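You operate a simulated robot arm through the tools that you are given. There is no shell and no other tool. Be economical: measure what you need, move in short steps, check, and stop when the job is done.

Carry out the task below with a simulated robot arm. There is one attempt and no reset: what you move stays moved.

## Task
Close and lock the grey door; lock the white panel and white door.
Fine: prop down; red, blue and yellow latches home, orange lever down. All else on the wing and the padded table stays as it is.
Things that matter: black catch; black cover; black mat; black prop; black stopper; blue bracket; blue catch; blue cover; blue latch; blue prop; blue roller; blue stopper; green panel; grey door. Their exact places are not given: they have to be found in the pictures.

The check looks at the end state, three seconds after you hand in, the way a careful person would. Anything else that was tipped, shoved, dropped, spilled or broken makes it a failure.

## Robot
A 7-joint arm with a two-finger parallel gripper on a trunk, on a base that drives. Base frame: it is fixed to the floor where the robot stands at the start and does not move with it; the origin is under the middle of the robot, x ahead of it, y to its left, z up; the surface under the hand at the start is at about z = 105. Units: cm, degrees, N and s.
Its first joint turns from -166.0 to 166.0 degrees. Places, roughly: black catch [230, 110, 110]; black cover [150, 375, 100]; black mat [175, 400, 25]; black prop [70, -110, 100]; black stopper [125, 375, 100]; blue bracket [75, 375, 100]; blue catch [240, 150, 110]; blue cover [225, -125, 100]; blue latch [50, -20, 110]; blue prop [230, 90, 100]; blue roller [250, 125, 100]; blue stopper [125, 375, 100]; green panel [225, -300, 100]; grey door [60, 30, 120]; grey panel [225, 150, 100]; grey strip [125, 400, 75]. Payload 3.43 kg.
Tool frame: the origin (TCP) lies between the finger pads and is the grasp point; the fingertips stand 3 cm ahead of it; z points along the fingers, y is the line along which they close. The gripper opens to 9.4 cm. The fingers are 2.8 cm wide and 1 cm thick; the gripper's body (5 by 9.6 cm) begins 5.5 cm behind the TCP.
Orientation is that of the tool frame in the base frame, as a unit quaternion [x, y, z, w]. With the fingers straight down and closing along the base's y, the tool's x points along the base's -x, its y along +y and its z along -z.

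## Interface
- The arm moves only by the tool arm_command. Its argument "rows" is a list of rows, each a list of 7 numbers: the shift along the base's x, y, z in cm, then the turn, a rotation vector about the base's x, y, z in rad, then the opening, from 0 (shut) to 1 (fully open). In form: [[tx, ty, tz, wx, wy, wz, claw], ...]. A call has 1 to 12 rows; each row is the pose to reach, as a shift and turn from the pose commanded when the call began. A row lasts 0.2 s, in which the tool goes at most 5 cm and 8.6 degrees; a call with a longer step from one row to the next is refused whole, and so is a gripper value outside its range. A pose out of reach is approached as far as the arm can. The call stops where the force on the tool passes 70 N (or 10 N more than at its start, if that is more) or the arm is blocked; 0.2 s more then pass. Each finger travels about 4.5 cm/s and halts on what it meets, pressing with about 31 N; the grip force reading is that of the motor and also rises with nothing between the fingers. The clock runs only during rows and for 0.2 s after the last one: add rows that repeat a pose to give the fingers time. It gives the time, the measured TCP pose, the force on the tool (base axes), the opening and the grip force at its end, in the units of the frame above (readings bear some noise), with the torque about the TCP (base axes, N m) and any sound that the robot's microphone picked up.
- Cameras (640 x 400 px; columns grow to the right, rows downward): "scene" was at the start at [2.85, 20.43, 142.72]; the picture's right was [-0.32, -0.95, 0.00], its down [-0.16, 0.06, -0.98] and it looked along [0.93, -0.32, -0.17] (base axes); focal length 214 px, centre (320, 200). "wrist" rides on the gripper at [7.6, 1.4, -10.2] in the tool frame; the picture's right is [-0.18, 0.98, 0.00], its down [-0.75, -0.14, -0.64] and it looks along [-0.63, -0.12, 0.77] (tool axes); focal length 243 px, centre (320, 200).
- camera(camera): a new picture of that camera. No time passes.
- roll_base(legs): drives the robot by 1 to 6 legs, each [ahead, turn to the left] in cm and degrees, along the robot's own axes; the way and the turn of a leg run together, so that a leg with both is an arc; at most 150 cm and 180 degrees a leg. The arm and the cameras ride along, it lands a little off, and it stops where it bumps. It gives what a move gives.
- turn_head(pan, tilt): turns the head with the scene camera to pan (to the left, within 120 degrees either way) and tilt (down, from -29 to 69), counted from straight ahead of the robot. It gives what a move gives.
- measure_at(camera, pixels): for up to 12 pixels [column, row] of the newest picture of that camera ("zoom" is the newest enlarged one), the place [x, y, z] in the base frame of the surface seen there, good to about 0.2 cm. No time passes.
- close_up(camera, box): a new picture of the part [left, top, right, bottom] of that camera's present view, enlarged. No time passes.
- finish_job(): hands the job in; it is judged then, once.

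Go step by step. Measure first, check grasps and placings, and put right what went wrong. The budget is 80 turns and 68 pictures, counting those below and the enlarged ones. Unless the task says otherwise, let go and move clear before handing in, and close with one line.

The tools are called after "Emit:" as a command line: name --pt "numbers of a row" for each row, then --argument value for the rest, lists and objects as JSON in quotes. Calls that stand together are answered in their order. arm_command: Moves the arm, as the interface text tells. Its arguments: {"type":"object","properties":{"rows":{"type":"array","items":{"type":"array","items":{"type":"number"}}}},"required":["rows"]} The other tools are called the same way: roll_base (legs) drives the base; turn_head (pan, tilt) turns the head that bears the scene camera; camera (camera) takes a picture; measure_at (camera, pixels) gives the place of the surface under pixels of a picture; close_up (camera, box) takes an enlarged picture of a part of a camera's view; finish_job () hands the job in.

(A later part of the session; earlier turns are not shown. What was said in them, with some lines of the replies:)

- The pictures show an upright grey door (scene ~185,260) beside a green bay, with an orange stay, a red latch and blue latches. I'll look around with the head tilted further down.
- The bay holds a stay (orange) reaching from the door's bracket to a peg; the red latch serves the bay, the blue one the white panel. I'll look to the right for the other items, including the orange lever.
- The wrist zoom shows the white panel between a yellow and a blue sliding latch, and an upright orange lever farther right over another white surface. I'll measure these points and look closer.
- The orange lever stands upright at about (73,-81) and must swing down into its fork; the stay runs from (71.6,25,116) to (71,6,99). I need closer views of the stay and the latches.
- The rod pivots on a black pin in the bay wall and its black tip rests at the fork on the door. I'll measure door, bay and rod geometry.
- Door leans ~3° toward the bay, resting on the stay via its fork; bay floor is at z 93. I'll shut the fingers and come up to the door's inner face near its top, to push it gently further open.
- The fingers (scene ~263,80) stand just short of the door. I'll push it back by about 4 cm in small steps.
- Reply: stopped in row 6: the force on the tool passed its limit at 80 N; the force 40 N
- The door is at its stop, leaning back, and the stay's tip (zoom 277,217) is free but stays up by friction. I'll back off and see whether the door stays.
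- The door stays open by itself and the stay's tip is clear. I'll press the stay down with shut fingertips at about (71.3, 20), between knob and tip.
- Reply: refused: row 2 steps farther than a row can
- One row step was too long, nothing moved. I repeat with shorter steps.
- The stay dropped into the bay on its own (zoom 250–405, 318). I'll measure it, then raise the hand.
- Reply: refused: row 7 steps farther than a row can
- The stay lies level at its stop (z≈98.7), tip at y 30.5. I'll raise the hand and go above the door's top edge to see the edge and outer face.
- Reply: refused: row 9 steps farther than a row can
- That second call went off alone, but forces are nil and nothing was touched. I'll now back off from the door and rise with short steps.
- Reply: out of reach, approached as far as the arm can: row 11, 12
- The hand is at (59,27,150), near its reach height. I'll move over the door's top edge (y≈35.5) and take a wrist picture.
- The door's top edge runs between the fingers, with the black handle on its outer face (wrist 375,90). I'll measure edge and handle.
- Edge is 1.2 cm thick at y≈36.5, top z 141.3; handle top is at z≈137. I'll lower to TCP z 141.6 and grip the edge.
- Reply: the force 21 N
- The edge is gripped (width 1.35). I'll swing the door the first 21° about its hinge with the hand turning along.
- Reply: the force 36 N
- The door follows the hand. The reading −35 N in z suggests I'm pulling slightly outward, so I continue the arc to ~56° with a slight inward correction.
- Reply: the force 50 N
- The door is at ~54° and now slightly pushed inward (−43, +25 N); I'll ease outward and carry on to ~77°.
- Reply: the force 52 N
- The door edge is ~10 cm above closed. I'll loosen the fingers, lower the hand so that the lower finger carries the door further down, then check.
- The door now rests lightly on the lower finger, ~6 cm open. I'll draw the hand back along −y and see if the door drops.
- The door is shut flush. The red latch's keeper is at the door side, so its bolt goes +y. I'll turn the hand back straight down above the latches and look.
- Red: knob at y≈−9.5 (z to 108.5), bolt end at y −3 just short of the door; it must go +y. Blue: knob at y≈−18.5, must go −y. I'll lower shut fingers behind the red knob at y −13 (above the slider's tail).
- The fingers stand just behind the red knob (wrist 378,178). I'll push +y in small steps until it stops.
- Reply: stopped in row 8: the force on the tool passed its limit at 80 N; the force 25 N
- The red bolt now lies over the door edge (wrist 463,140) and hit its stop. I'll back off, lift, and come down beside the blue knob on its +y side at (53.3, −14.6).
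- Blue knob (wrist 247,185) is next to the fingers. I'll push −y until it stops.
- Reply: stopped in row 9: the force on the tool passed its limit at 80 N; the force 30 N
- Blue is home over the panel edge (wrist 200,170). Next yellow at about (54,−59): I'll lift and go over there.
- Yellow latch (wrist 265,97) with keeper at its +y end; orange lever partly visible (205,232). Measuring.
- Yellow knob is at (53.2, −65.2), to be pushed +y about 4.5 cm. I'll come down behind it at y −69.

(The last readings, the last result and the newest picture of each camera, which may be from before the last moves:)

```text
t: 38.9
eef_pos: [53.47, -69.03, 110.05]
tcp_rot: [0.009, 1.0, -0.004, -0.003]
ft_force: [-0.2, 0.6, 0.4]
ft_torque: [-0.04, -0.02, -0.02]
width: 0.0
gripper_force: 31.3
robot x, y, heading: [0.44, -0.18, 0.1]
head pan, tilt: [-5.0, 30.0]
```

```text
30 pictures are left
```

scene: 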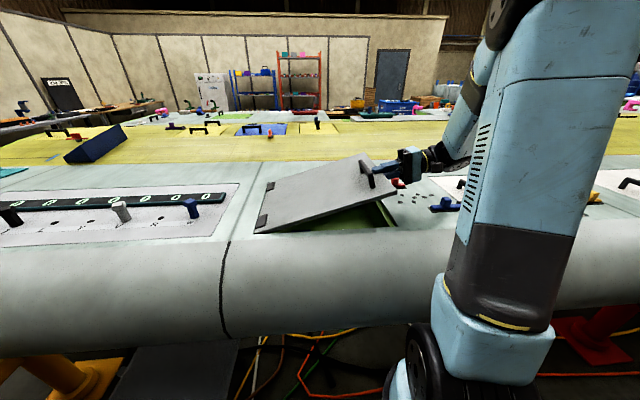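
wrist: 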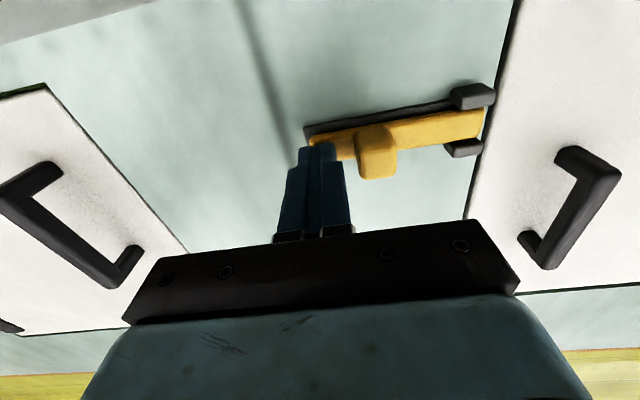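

The fingers are just behind the yellow knob. Pushing +y until it stops.

Emit:
arm_command --pt "0 1 -0.2 0 0 0 0" --pt "0 2 -0.3 0 0 0 0" --pt "0 2.8 -0.3 0 0 0 0" --pt "0 3.6 -0.3 0 0 0 0" --pt "0 4.4 -0.3 0 0 0 0" --pt "0 5.2 -0.3 0 0 0 0" --pt "0 6 -0.3 0 0 0 0" --pt "0 6.8 -0.3 0 0 0 0" --pt "0 7.4 -0.3 0 0 0 0"

Emit:
camera --camera "wrist"

```text
t: 40.4
eef_pos: [53.71, -64.18, 109.66]
tcp_rot: [0.009, 1.0, -0.013, -0.002]
ft_force: [10.4, -32.6, -15.9]
ft_torque: [-0.37, -0.19, 0.26]
width: 0.0
gripper_force: 31.4
robot x, y, heading: [0.12, 0.17, -0.1]
head pan, tilt: [-5.0, 30.0]
stopped in row 7: the force on the tool passed its limit at 83 N (the readings are from after the stop); the commanded pose is now the measured one
```

```text
29 pictures are left
```

wrist: 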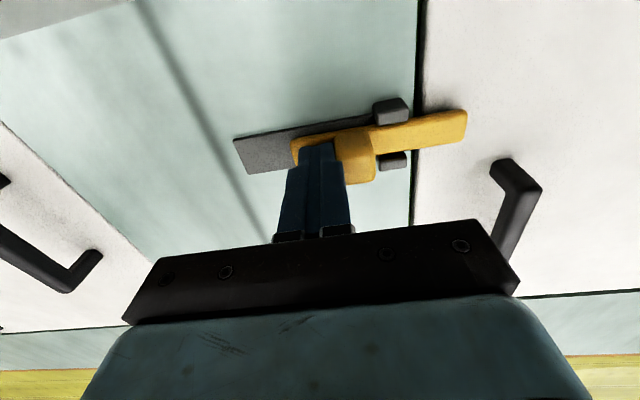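

Yellow is home (wrist 465,120). I'll lift away and view the orange lever.

Emit:
arm_command --pt "0 -0.8 0 0 0 0 0" --pt "0 -0.8 4.5 0 0 0 0" --pt "0 -0.8 9 0 0 0 0" --pt "0 -0.8 13.5 0 0 0 0" --pt "0 -0.8 18 0 0 0 0" --pt "0 -0.8 22.5 0 0 0 0"

Emit:
turn_head --pan -45 --tilt 22

Emit:
camera --camera "scene"

Emit:
camera --camera "wrist"

```text
t: 41.8
eef_pos: [53.64, -64.95, 132.51]
tcp_rot: [0.009, 1.0, -0.012, -0.002]
ft_force: [1.3, -0.4, 0.0]
ft_torque: [-0.02, 0.01, 0.02]
width: 0.0
gripper_force: 30.8
robot x, y, heading: [-0.15, -0.36, 0.1]
head pan, tilt: [-5.0, 30.0]
```

```text
t: 42.8
eef_pos: [53.53, -64.85, 132.44]
tcp_rot: [0.009, 1.0, -0.012, -0.002]
ft_force: [-0.1, 0.4, 0.2]
ft_torque: [0.03, 0.0, 0.02]
width: 0.0
gripper_force: 31.1
robot x, y, heading: [-0.3, -0.16, 0.1]
head pan, tilt: [-45.0, 22.0]
```

```text
28 pictures are left
```

scene: 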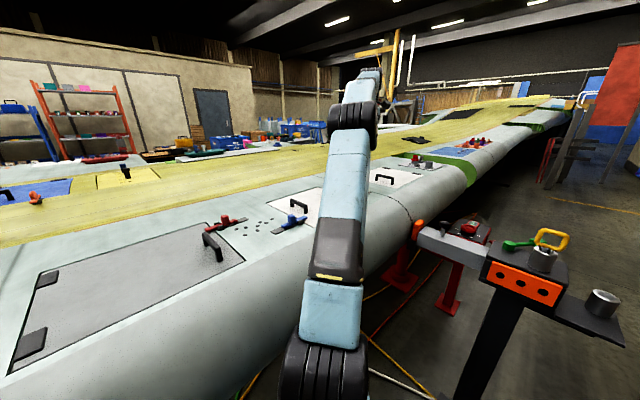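

```text
27 pictures are left
```

wrist: 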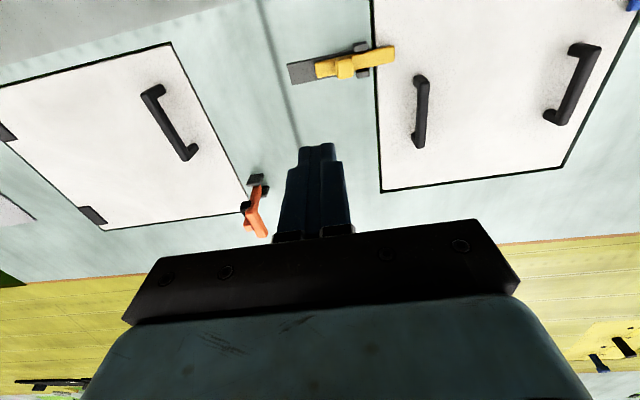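

The lever is visible in the wrist view at (255,205). I'll enlarge it and measure.

Emit:
close_up --camera "wrist" --box '[215, 155, 305, 245]'

Emit:
measure_at --camera "zoom" --pixels '[[280, 80], [300, 130], [340, 165], [230, 210], [300, 200], [270, 260], [330, 330], [160, 180], [120, 350], [180, 60]]'

```text
4.44 times, centred on (260, 200) of wrist
```

zoom: 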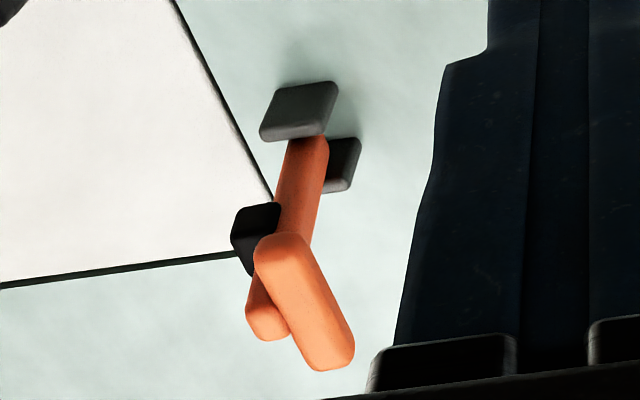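

```text
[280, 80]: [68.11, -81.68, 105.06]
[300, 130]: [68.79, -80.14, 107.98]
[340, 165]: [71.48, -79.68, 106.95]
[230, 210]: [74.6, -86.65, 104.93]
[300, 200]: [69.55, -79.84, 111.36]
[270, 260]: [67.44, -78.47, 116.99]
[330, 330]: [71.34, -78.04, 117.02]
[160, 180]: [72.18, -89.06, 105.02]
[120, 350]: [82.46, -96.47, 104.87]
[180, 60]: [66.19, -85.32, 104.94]
```

The lever pivots between two cheeks at (≈69.8, −80, 106), with a T-bar on top along x at z 117. I'll measure the black stub behind the arm.

Emit:
measure_at --camera "zoom" --pixels '[[245, 220], [265, 212], [243, 250], [300, 95], [325, 100], [345, 150], [333, 185], [265, 325], [300, 155], [345, 360], [280, 240]]'

Emit:
arm_command --pt "-3 3 2 0 0 0 0" --pt "-6 6 4 0 0 0 0" --pt "-9 9 6 0 0 0 0" --pt "-12 12 8 0 0 0 0" --pt "-12 16 10 0 0 0 0" --pt "-12 20 10 0 0 0 0"

Emit:
camera --camera "scene"

```text
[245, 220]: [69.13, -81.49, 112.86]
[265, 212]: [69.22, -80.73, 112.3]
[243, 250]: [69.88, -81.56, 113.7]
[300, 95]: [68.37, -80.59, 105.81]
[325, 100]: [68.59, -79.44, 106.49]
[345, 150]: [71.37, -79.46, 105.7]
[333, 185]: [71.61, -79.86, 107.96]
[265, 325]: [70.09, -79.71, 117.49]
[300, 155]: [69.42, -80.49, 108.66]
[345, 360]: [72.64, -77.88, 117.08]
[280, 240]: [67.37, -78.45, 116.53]
```

```text
t: 44.2
eef_pos: [41.47, -44.6, 142.28]
tcp_rot: [0.01, 1.0, -0.012, -0.003]
ft_force: [-0.2, -0.7, 0.0]
ft_torque: [0.06, 0.02, 0.03]
width: 0.0
gripper_force: 31.5
robot x, y, heading: [0.14, 0.14, -0.1]
head pan, tilt: [-45.0, 22.0]
```

```text
25 pictures are left
```

scene: 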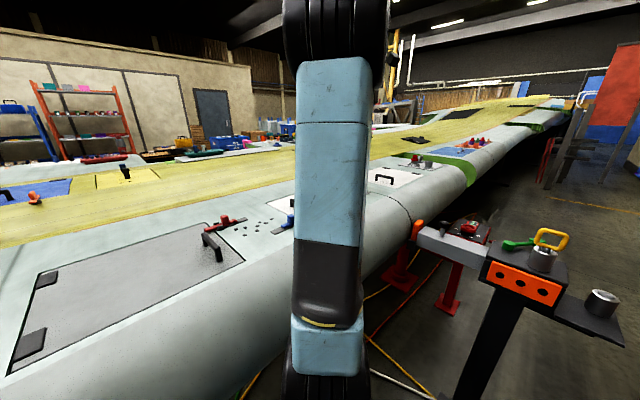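

The black pad is on the lever's −y side (toward the white door), so it swings down toward −y; that is beyond reach from here, so I must shift the base ~38 cm right. I'll measure obstacles on the floor at the right.

Emit:
measure_at --camera "scene" --pixels '[[418, 230], [400, 275], [450, 300], [520, 285], [450, 390], [470, 255], [600, 320], [545, 240], [385, 390], [320, 390], [480, 370], [430, 345]]'

Emit:
turn_head --pan -85 --tilt 45

Emit:
camera --camera "scene"

```text
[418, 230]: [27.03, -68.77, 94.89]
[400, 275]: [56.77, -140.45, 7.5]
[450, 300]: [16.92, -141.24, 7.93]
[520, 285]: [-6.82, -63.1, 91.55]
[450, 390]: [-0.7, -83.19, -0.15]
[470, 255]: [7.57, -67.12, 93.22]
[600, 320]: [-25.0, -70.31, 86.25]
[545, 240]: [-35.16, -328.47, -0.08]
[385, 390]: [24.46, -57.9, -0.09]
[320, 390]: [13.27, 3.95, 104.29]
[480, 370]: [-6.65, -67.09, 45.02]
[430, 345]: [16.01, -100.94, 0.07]
```

```text
t: 45.3
eef_pos: [41.3, -44.48, 142.35]
tcp_rot: [0.01, 1.0, -0.012, -0.001]
ft_force: [0.8, 0.3, 0.3]
ft_torque: [0.02, -0.01, -0.01]
width: 0.0
gripper_force: 30.6
robot x, y, heading: [-0.01, -0.32, -0.3]
head pan, tilt: [-85.0, 45.0]
```

```text
24 pictures are left
```

scene: 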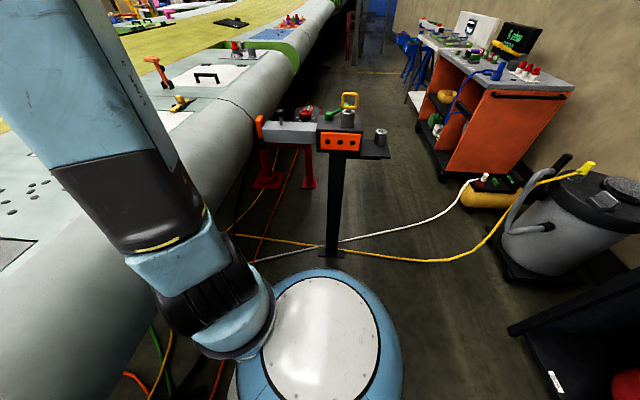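

The stand's platform spans x −25…27, y ≤ −62. I'll check the base's own extent to see how far it can shift.

Emit:
measure_at --camera "scene" --pixels '[[320, 271], [395, 330], [400, 380], [320, 180], [332, 250], [345, 150], [150, 300], [330, 300]]'

```text
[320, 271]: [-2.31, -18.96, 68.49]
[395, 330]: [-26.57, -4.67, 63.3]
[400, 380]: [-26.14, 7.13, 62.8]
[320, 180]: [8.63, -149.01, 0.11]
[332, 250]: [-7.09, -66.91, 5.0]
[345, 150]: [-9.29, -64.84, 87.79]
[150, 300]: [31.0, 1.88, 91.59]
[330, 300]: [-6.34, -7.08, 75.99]
```

The body's radius is ~27 cm, so a 28 cm shift right leaves ~7 cm to the stand. I'll turn left 90°, back up 28 cm, and turn back.

Emit:
roll_base --legs '[[0, 90], [-28, 0], [0, -90]]'

Emit:
turn_head --pan -30 --tilt 28

Emit:
camera --camera "scene"

```text
t: 49.2
eef_pos: [51.81, 32.37, 142.4]
tcp_rot: [-0.626, 0.78, -0.012, 0.007]
ft_force: [-0.5, -0.3, -0.1]
ft_torque: [0.03, 0.07, 0.0]
width: 0.0
gripper_force: 30.8
robot x, y, heading: [7.71, -1.39, 80.3]
head pan, tilt: [-85.0, 45.0]
stopped in leg 1: the robot was blocked; the commanded pose is now the measured one
```

```text
t: 50.5
eef_pos: [51.83, 32.37, 142.57]
tcp_rot: [-0.627, 0.779, -0.011, 0.007]
ft_force: [-0.2, 0.5, -0.3]
ft_torque: [-0.03, -0.03, 0.01]
width: 0.02
gripper_force: 31.2
robot x, y, heading: [7.92, -1.63, 80.5]
head pan, tilt: [-30.0, 28.0]
```

```text
23 pictures are left
```

scene: 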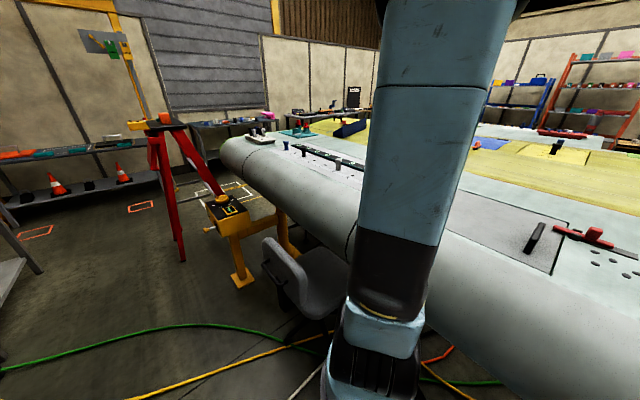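

The turn was blocked at 80° with the robot shifted to x 7.7. I need to see what it touches: looking to its left (toward −x) and down.

Emit:
turn_head --pan 100 --tilt 55

Emit:
camera --camera "scene"

Emit:
turn_head --pan -30 --tilt 62

Emit:
camera --camera "scene"

```text
t: 52.6
eef_pos: [51.88, 32.41, 142.53]
tcp_rot: [-0.627, 0.779, -0.012, 0.006]
ft_force: [-0.9, 0.3, -0.6]
ft_torque: [-0.02, 0.02, -0.01]
width: 0.01
gripper_force: 30.2
robot x, y, heading: [8.01, -1.61, 80.5]
head pan, tilt: [100.0, 55.0]
```

```text
22 pictures are left
```

scene: 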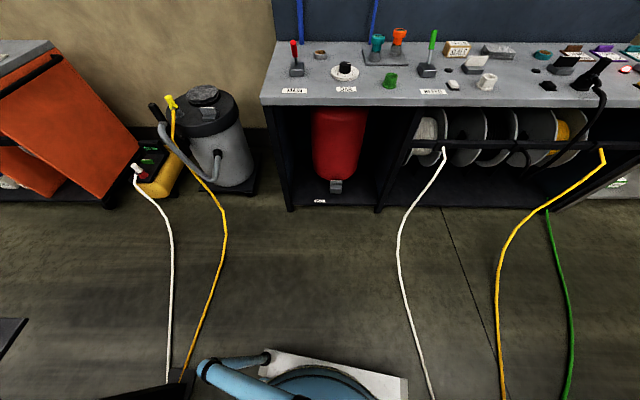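

```text
t: 54.7
eef_pos: [51.79, 32.43, 142.49]
tcp_rot: [-0.626, 0.779, -0.012, 0.007]
ft_force: [0.2, 0.0, -0.2]
ft_torque: [-0.03, -0.03, -0.01]
width: 0.01
gripper_force: 31.1
robot x, y, heading: [7.59, -1.4, 80.3]
head pan, tilt: [-30.0, 62.0]
```

```text
21 pictures are left
```

scene: 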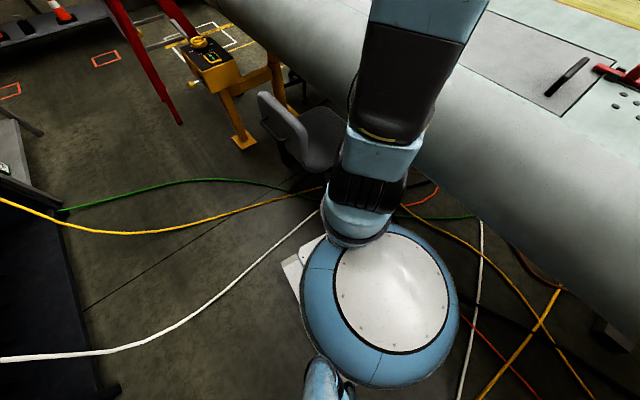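

The base (pale square foot) stands close to the wing now; backing away goes toward −y and slightly off the wing. I'll back up 13 cm and check.

Emit:
roll_base --legs '[[-13, 0]]'

```text
t: 56.0
eef_pos: [49.67, 19.65, 142.4]
tcp_rot: [-0.627, 0.779, -0.011, 0.007]
ft_force: [0.4, 1.0, 0.1]
ft_torque: [-0.03, 0.02, 0.0]
width: 0.02
gripper_force: 30.9
robot x, y, heading: [5.37, -14.46, 80.8]
head pan, tilt: [-30.0, 62.0]
```

Free. Back up another 13 cm, then turn right 80°.

Emit:
roll_base --legs '[[-13, 0]]'

Emit:
turn_head --pan -110 --tilt 50

Emit:
camera --camera "scene"

```text
t: 57.2
eef_pos: [47.59, 6.93, 142.49]
tcp_rot: [-0.627, 0.779, -0.011, 0.007]
ft_force: [-0.3, 0.6, 0.2]
ft_torque: [0.0, -0.01, 0.0]
width: 0.0
gripper_force: 30.9
robot x, y, heading: [3.64, -27.01, 80.5]
head pan, tilt: [-30.0, 62.0]
```

```text
t: 58.8
eef_pos: [47.55, 7.01, 142.55]
tcp_rot: [-0.627, 0.779, -0.011, 0.007]
ft_force: [0.1, -0.9, 0.0]
ft_torque: [0.03, 0.02, 0.0]
width: 0.0
gripper_force: 31.2
robot x, y, heading: [3.43, -27.0, 80.4]
head pan, tilt: [-110.0, 50.0]
```

```text
20 pictures are left
```

scene: 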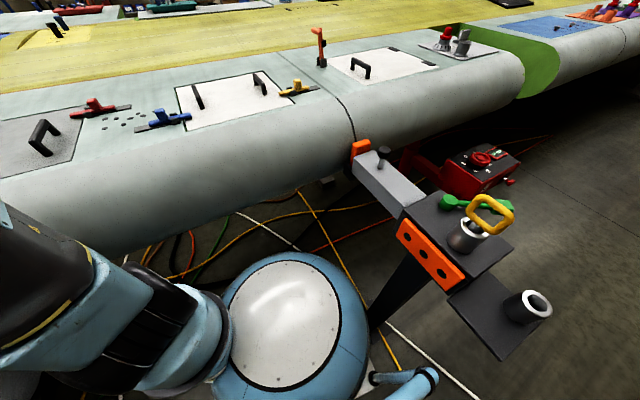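

All latches look home and the lever (320,45) is in clear view. Rather than turning the base near the stand, I'll swing the arm over from here, turning the hand back in yaw as it goes.

Emit:
arm_command --pt "1.2 -4.4 -0.7 0 0 -0.07 0" --pt "2.4 -8.8 -1.4 0 0 -0.14 0" --pt "3.6 -13.2 -2.1 0 0 -0.21 0" --pt "4.8 -17.6 -2.8 0 0 -0.28 0" --pt "6 -22 -3.5 0 0 -0.35 0" --pt "7.2 -26.4 -4.2 0 0 -0.42 0" --pt "8.4 -30.8 -4.9 0 0 -0.49 0" --pt "9.6 -35.2 -5.6 0 0 -0.56 0" --pt "10.8 -39.6 -6.3 0 0 -0.63 0" --pt "12 -44 -7 0 0 -0.7 0" --pt "13.2 -48.4 -7.7 0 0 -0.77 0" --pt "14.4 -52.8 -8.4 0 0 -0.84 0"

```text
t: 61.4
eef_pos: [61.96, -46.11, 133.91]
tcp_rot: [-0.255, 0.967, -0.013, 0.003]
ft_force: [-0.3, 0.7, 0.9]
ft_torque: [-0.03, -0.04, -0.03]
width: 0.0
gripper_force: 31.3
robot x, y, heading: [3.29, -26.99, 80.6]
head pan, tilt: [-110.0, 50.0]
```

On track at (62,−46,134). Continue to a point short of the lever, (70, −73, 130), with the fingers closing along y again.

Emit:
arm_command --pt "1.3 -4.5 -0.6 0 0 -0.086 0" --pt "2.6 -9 -1.2 0 0 -0.172 0" --pt "4 -13.5 -1.8 0 0 -0.258 0" --pt "5.3 -18 -2.4 0 0 -0.344 0" --pt "6.6 -22.5 -3 0 0 -0.43 0" --pt "8 -26.9 -3.6 0 0 -0.515 0" --pt "8 -26.9 -3.6 0 0 -0.515 0"

Emit:
camera --camera "wrist"

Emit:
camera --camera "scene"

```text
t: 63.0
eef_pos: [65.86, -68.31, 125.25]
tcp_rot: [0.0, 1.0, -0.013, -0.002]
ft_force: [0.7, -0.3, -0.9]
ft_torque: [0.02, -0.01, 0.03]
width: 0.0
gripper_force: 31.2
out of reach, approached as far as the arm can: row 4, 5, 6, 7
robot x, y, heading: [3.57, -26.67, 80.9]
head pan, tilt: [-110.0, 50.0]
```

```text
19 pictures are left
```

wrist: 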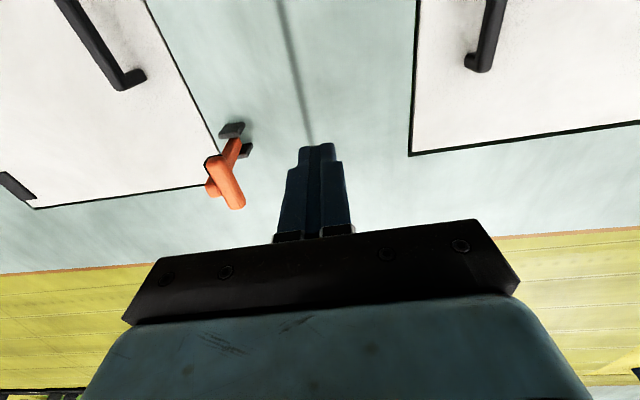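

```text
18 pictures are left
```

scene: 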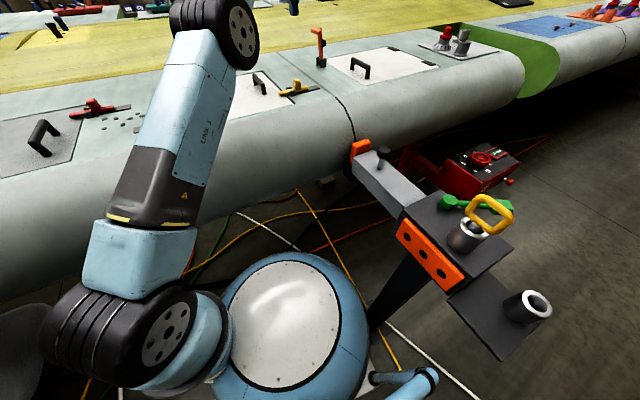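

Reach is short because the shoulder sits ahead of the base's middle (now toward +y). I'll pull the hand back and up, then turn the base right so the shoulder faces the wing.

Emit:
arm_command --pt "-1 4 2.5 0 0 0 0" --pt "-2 8 5 0 0 0 0" --pt "-3 12 7.5 0 0 0 0" --pt "-4 16.5 9 0 0 0 0" --pt "-5 21 11 0 0 0 0" --pt "-6 25.5 13 0 0 0 0" --pt "-7 30 14 0 0 0 0" --pt "-8 34.5 15 0 0 0 0" --pt "-9 39 15 0 0 0 0"

Emit:
roll_base --legs '[[6, 0], [0, -65]]'

```text
refused: row 5 steps farther than a row can; nothing moved
```

```text
t: 67.2
eef_pos: [-5.58, -95.06, 125.65]
tcp_rot: [0.529, 0.848, -0.011, -0.008]
ft_force: [0.3, 0.7, 0.1]
ft_torque: [0.0, -0.02, 0.0]
width: 0.0
gripper_force: 30.8
robot x, y, heading: [4.07, -21.64, 17.6]
head pan, tilt: [-110.0, 50.0]
stopped in leg 2: the robot was blocked; the commanded pose is now the measured one
```

The arm move was refused but the base still turned with the arm out, and was blocked near the end; I must check at once what it touches.

Emit:
camera --camera "scene"

Emit:
camera --camera "wrist"

```text
17 pictures are left
```

scene: 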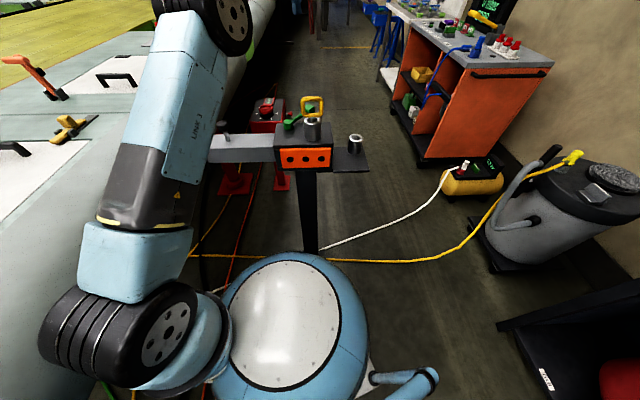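

```text
16 pictures are left
```

wrist: 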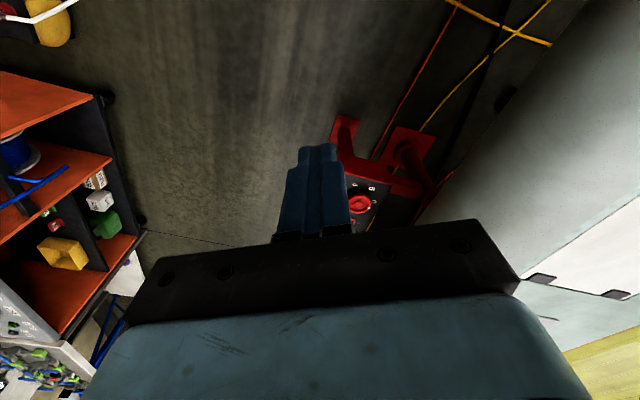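

Nothing on the stand or carts has moved. I'll bring the arm back over toward the lever, staying above z 127, from the +y side.

Emit:
arm_command --pt "3 2 1 0 0 0.066 0" --pt "7 4.4 2 0 0 0.132 0" --pt "11 6.8 3 0 0 0.198 0" --pt "15 9.2 3.5 0 0 0.264 0" --pt "19 11.6 4 0 0 0.33 0" --pt "23 14 4 0 0 0.396 0" --pt "27 16.4 4 0 0 0.462 0" --pt "31 18.8 4 0 0 0.528 0" --pt "35 21.2 4 0 0 0.594 0" --pt "39 23.6 4 0 0 0.66 0" --pt "43 26 4 0 0 0.726 0" --pt "47 28 4 0 0 0.792 0"

```text
t: 69.8
eef_pos: [41.57, -67.16, 129.98]
tcp_rot: [0.16, 0.987, -0.014, -0.003]
ft_force: [-0.3, -0.2, -0.3]
ft_torque: [0.0, -0.01, -0.02]
width: 0.02
gripper_force: 30.7
robot x, y, heading: [4.42, -22.15, 17.1]
head pan, tilt: [-110.0, 50.0]
```

Now at (41.6,−67,130). Next to (70, −72.5, 126), beside the lever on its +y side.

Emit:
arm_command --pt "4.5 -0.5 -0.5 0 0 0.054 0" --pt "9 -1 -1 0 0 0.108 0" --pt "13.5 -1.5 -1.5 0 0 0.162 0" --pt "18 -2.5 -2 0 0 0.216 0" --pt "22.5 -3.5 -3 0 0 0.27 0" --pt "26.5 -4.8 -4 0 0 0.323 0" --pt "28.4 -5.3 -4 0 0 0.323 0" --pt "28.4 -5.3 -4 0 0 0.323 0"

Emit:
camera --camera "wrist"

```text
t: 71.6
eef_pos: [69.86, -72.21, 125.6]
tcp_rot: [-0.001, 1.0, -0.014, -0.002]
ft_force: [-0.7, -0.5, -0.8]
ft_torque: [0.01, 0.0, 0.03]
width: 0.0
gripper_force: 30.9
robot x, y, heading: [4.53, -21.9, 17.3]
head pan, tilt: [-110.0, 50.0]
```

```text
15 pictures are left
```

wrist: 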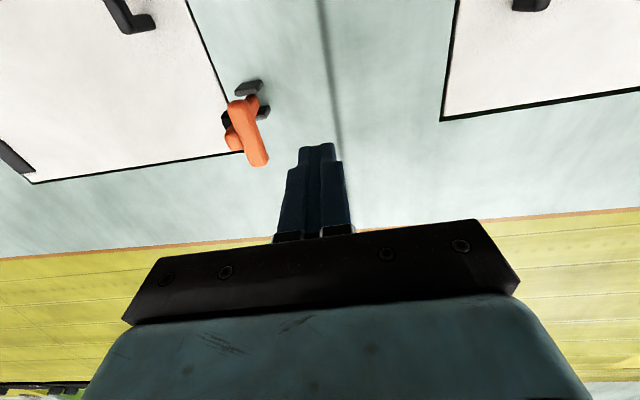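

The lever is still upright and I am in reach. I'll lower beside it and push the T-bar toward −y, over about 45°.

Emit:
arm_command --pt "0 -0.8 -4 0 0 0 0" --pt "0 -0.8 -7.8 0 0 0 0" --pt "0 -3 -7.8 0 0 0 0" --pt "0 -5 -7.8 0 0 0 0" --pt "0 -7 -7.8 0 0 0 0" --pt "0 -9 -7.8 0 0 0 0" --pt "0 -11 -8 0 0 0 0" --pt "0 -13 -8.8 0 0 0 0" --pt "0 -13 -8.8 0 0 0 0"

Emit:
camera --camera "wrist"

```text
t: 73.6
eef_pos: [69.95, -85.14, 116.79]
tcp_rot: [-0.001, 1.0, -0.014, -0.001]
ft_force: [0.8, -0.3, -0.5]
ft_torque: [-0.02, 0.03, -0.03]
width: 0.0
gripper_force: 31.2
robot x, y, heading: [4.72, -22.2, 17.5]
head pan, tilt: [-110.0, 50.0]
```

```text
14 pictures are left
```

wrist: 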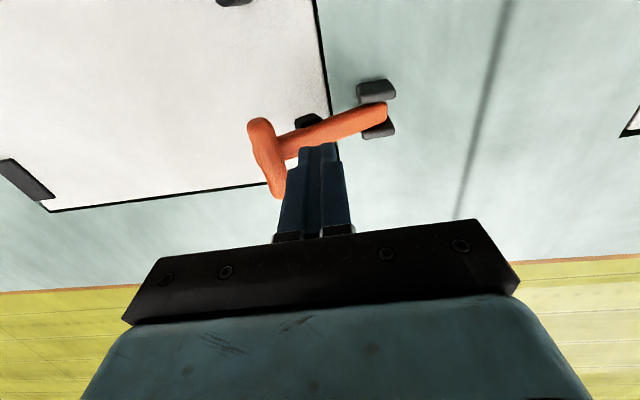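

The lever has gone over. I'll measure how far down it lies before pressing it home.

Emit:
measure_at --camera "wrist" --pixels '[[262, 135], [275, 180], [290, 145], [350, 120], [308, 119], [375, 105], [255, 160]]'

Emit:
close_up --camera "wrist" --box '[220, 60, 420, 220]'

```text
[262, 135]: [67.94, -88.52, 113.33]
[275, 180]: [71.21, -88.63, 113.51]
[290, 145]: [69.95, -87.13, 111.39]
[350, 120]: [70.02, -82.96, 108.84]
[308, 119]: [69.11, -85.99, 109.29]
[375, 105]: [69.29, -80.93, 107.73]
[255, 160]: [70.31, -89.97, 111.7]
```

```text
2.50 times, centred on (320, 140) of wrist
```

zoom: 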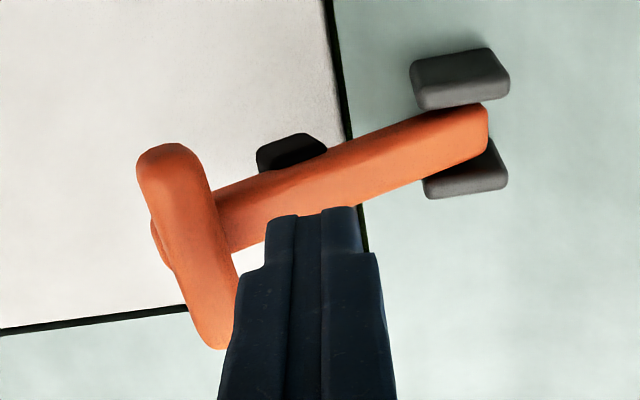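

The lever still stands ~30° up (T-bar at z 113.4). I'll go above the T-bar at y ≈ −89.5 and press down.

Emit:
arm_command --pt "0 1 2.5 0 0 0 0" --pt "0 -2 3 0 0 0 0" --pt "0 -4.2 2 0 0 0 0" --pt "0 -4.4 0.5 0 0 0 0" --pt "0 -4.6 -0.7 0 0 0 0" --pt "0 -4.8 -1.9 0 0 0 0" --pt "0 -5 -3.1 0 0 0 0" --pt "0 -5.1 -4.3 0 0 0 0" --pt "0 -5.2 -5.3 0 0 0 0" --pt "0 -5.2 -6.1 0 0 0 0" --pt "0 -5.2 -6.9 0 0 0 0"

Emit:
camera --camera "wrist"

```text
t: 75.8
eef_pos: [69.99, -90.5, 112.12]
tcp_rot: [-0.002, 1.0, -0.022, 0.004]
ft_force: [-2.2, 2.1, 20.3]
ft_torque: [0.18, 0.27, -0.03]
width: 0.0
gripper_force: 30.9
out of reach, approached as far as the arm can: row 2, 3, 4, 5, 6, 7, 11
robot x, y, heading: [4.27, -21.83, 17.8]
head pan, tilt: [-110.0, 50.0]
stopped in row 11: the force on the tool passed its limit at 77 N (the readings are from after the stop); the commanded pose is now the measured one
```

```text
12 pictures are left
```

wrist: 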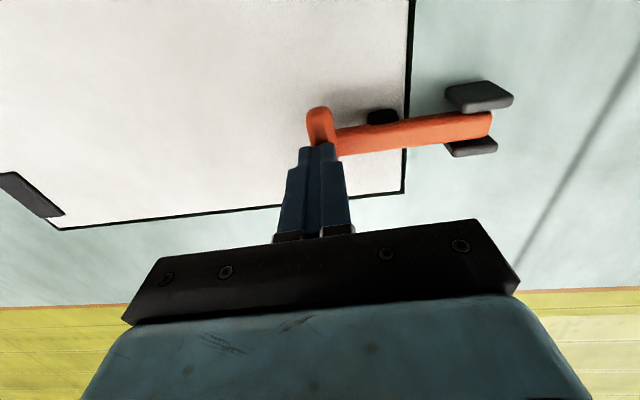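

The lever met its stop and lies flat over the white door (wrist 335–490, 130). I'll lift away and check everything.

Emit:
arm_command --pt "0 0.3 2 0 0 0 0" --pt "0 1 6 0 0 0 0" --pt "0 4 10 0 0 0 0" --pt "0 8 12.5 0 0 0 0" --pt "-2 12 14 0 0 0 0" --pt "-5 15 15 0 0 0 0"

Emit:
camera --camera "wrist"

```text
t: 77.2
eef_pos: [65.23, -75.95, 126.8]
tcp_rot: [-0.001, 1.0, -0.021, 0.004]
ft_force: [0.2, -2.0, -3.6]
ft_torque: [0.17, 0.0, 0.0]
width: 0.06
gripper_force: 30.8
out of reach, approached as far as the arm can: row 2, 3, 4
robot x, y, heading: [4.38, -22.2, 17.1]
head pan, tilt: [-110.0, 50.0]
```

```text
11 pictures are left
```

wrist: 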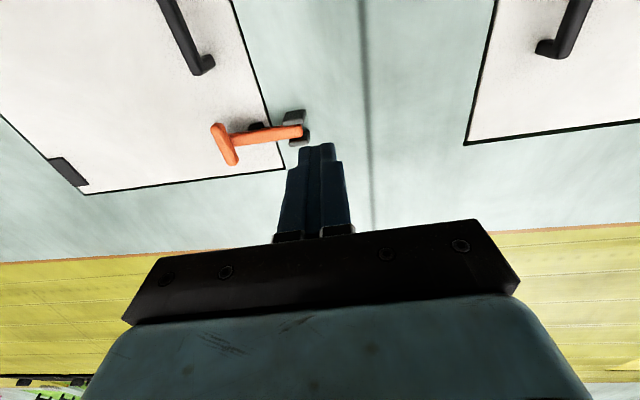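

Emit:
measure_at --camera "wrist" --pixels '[[295, 132], [270, 134], [245, 138], [220, 132], [232, 158], [257, 125], [190, 120], [230, 190]]'

Emit:
turn_head --pan -50 --tilt 30

Emit:
camera --camera "scene"

```text
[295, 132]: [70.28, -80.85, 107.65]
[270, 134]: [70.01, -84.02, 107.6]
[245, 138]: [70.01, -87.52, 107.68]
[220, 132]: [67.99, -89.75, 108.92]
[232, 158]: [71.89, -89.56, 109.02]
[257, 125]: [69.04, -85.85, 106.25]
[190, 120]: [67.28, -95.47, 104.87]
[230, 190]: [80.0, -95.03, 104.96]
```

```text
t: 78.5
eef_pos: [65.54, -75.61, 127.15]
tcp_rot: [-0.002, 1.0, -0.024, 0.005]
ft_force: [0.0, -0.5, 0.2]
ft_torque: [0.0, 0.03, 0.01]
width: 0.01
gripper_force: 31.3
robot x, y, heading: [4.46, -21.81, 17.5]
head pan, tilt: [-50.0, 30.0]
```

```text
10 pictures are left
```

scene: 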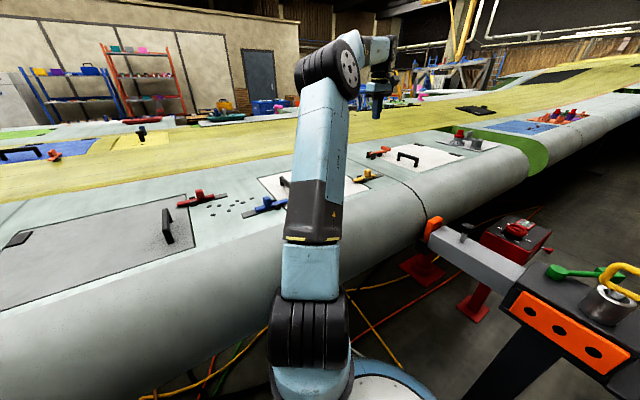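

The lever is level (z 107.6 along its length). I'll zoom on the latches and the door for a last check, then look left.

Emit:
close_up --camera "scene" --box '[130, 140, 450, 260]'

Emit:
turn_head --pan 10 --tilt 35

Emit:
camera --camera "scene"

```text
2.00 times, centred on (290, 200) of scene
```

zoom: 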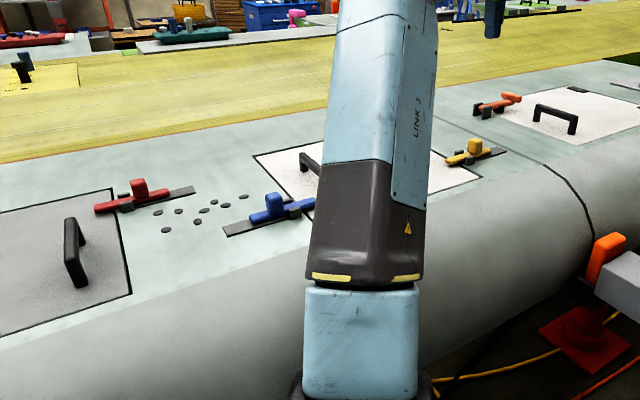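

```text
t: 79.8
eef_pos: [65.32, -75.65, 127.09]
tcp_rot: [-0.003, 1.0, -0.024, 0.005]
ft_force: [0.2, -0.5, -0.5]
ft_torque: [0.0, 0.02, 0.01]
width: 0.0
gripper_force: 31.1
robot x, y, heading: [4.79, -22.15, 17.4]
head pan, tilt: [10.0, 35.0]
```

```text
8 pictures are left
```

scene: 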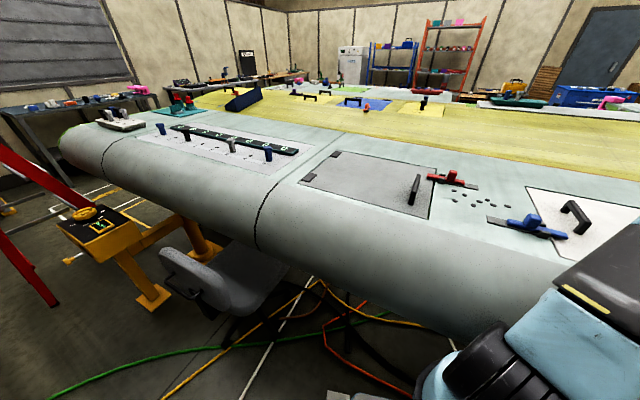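

Everything checks out: the door is shut, the red, blue and yellow bolts are home, the orange lever is down, and nothing around looks disturbed. Handing in.

Emit:
finish_job

```text
The job is handed in.
```

The grey door is closed and locked with its prop down. The white panel is locked by the blue and yellow latches, and the white door by the orange lever. The base bumped something and stopped twice while I repositioned it. I didn't identify what it touched, but nothing looked moved or tipped in the pictures afterwards.
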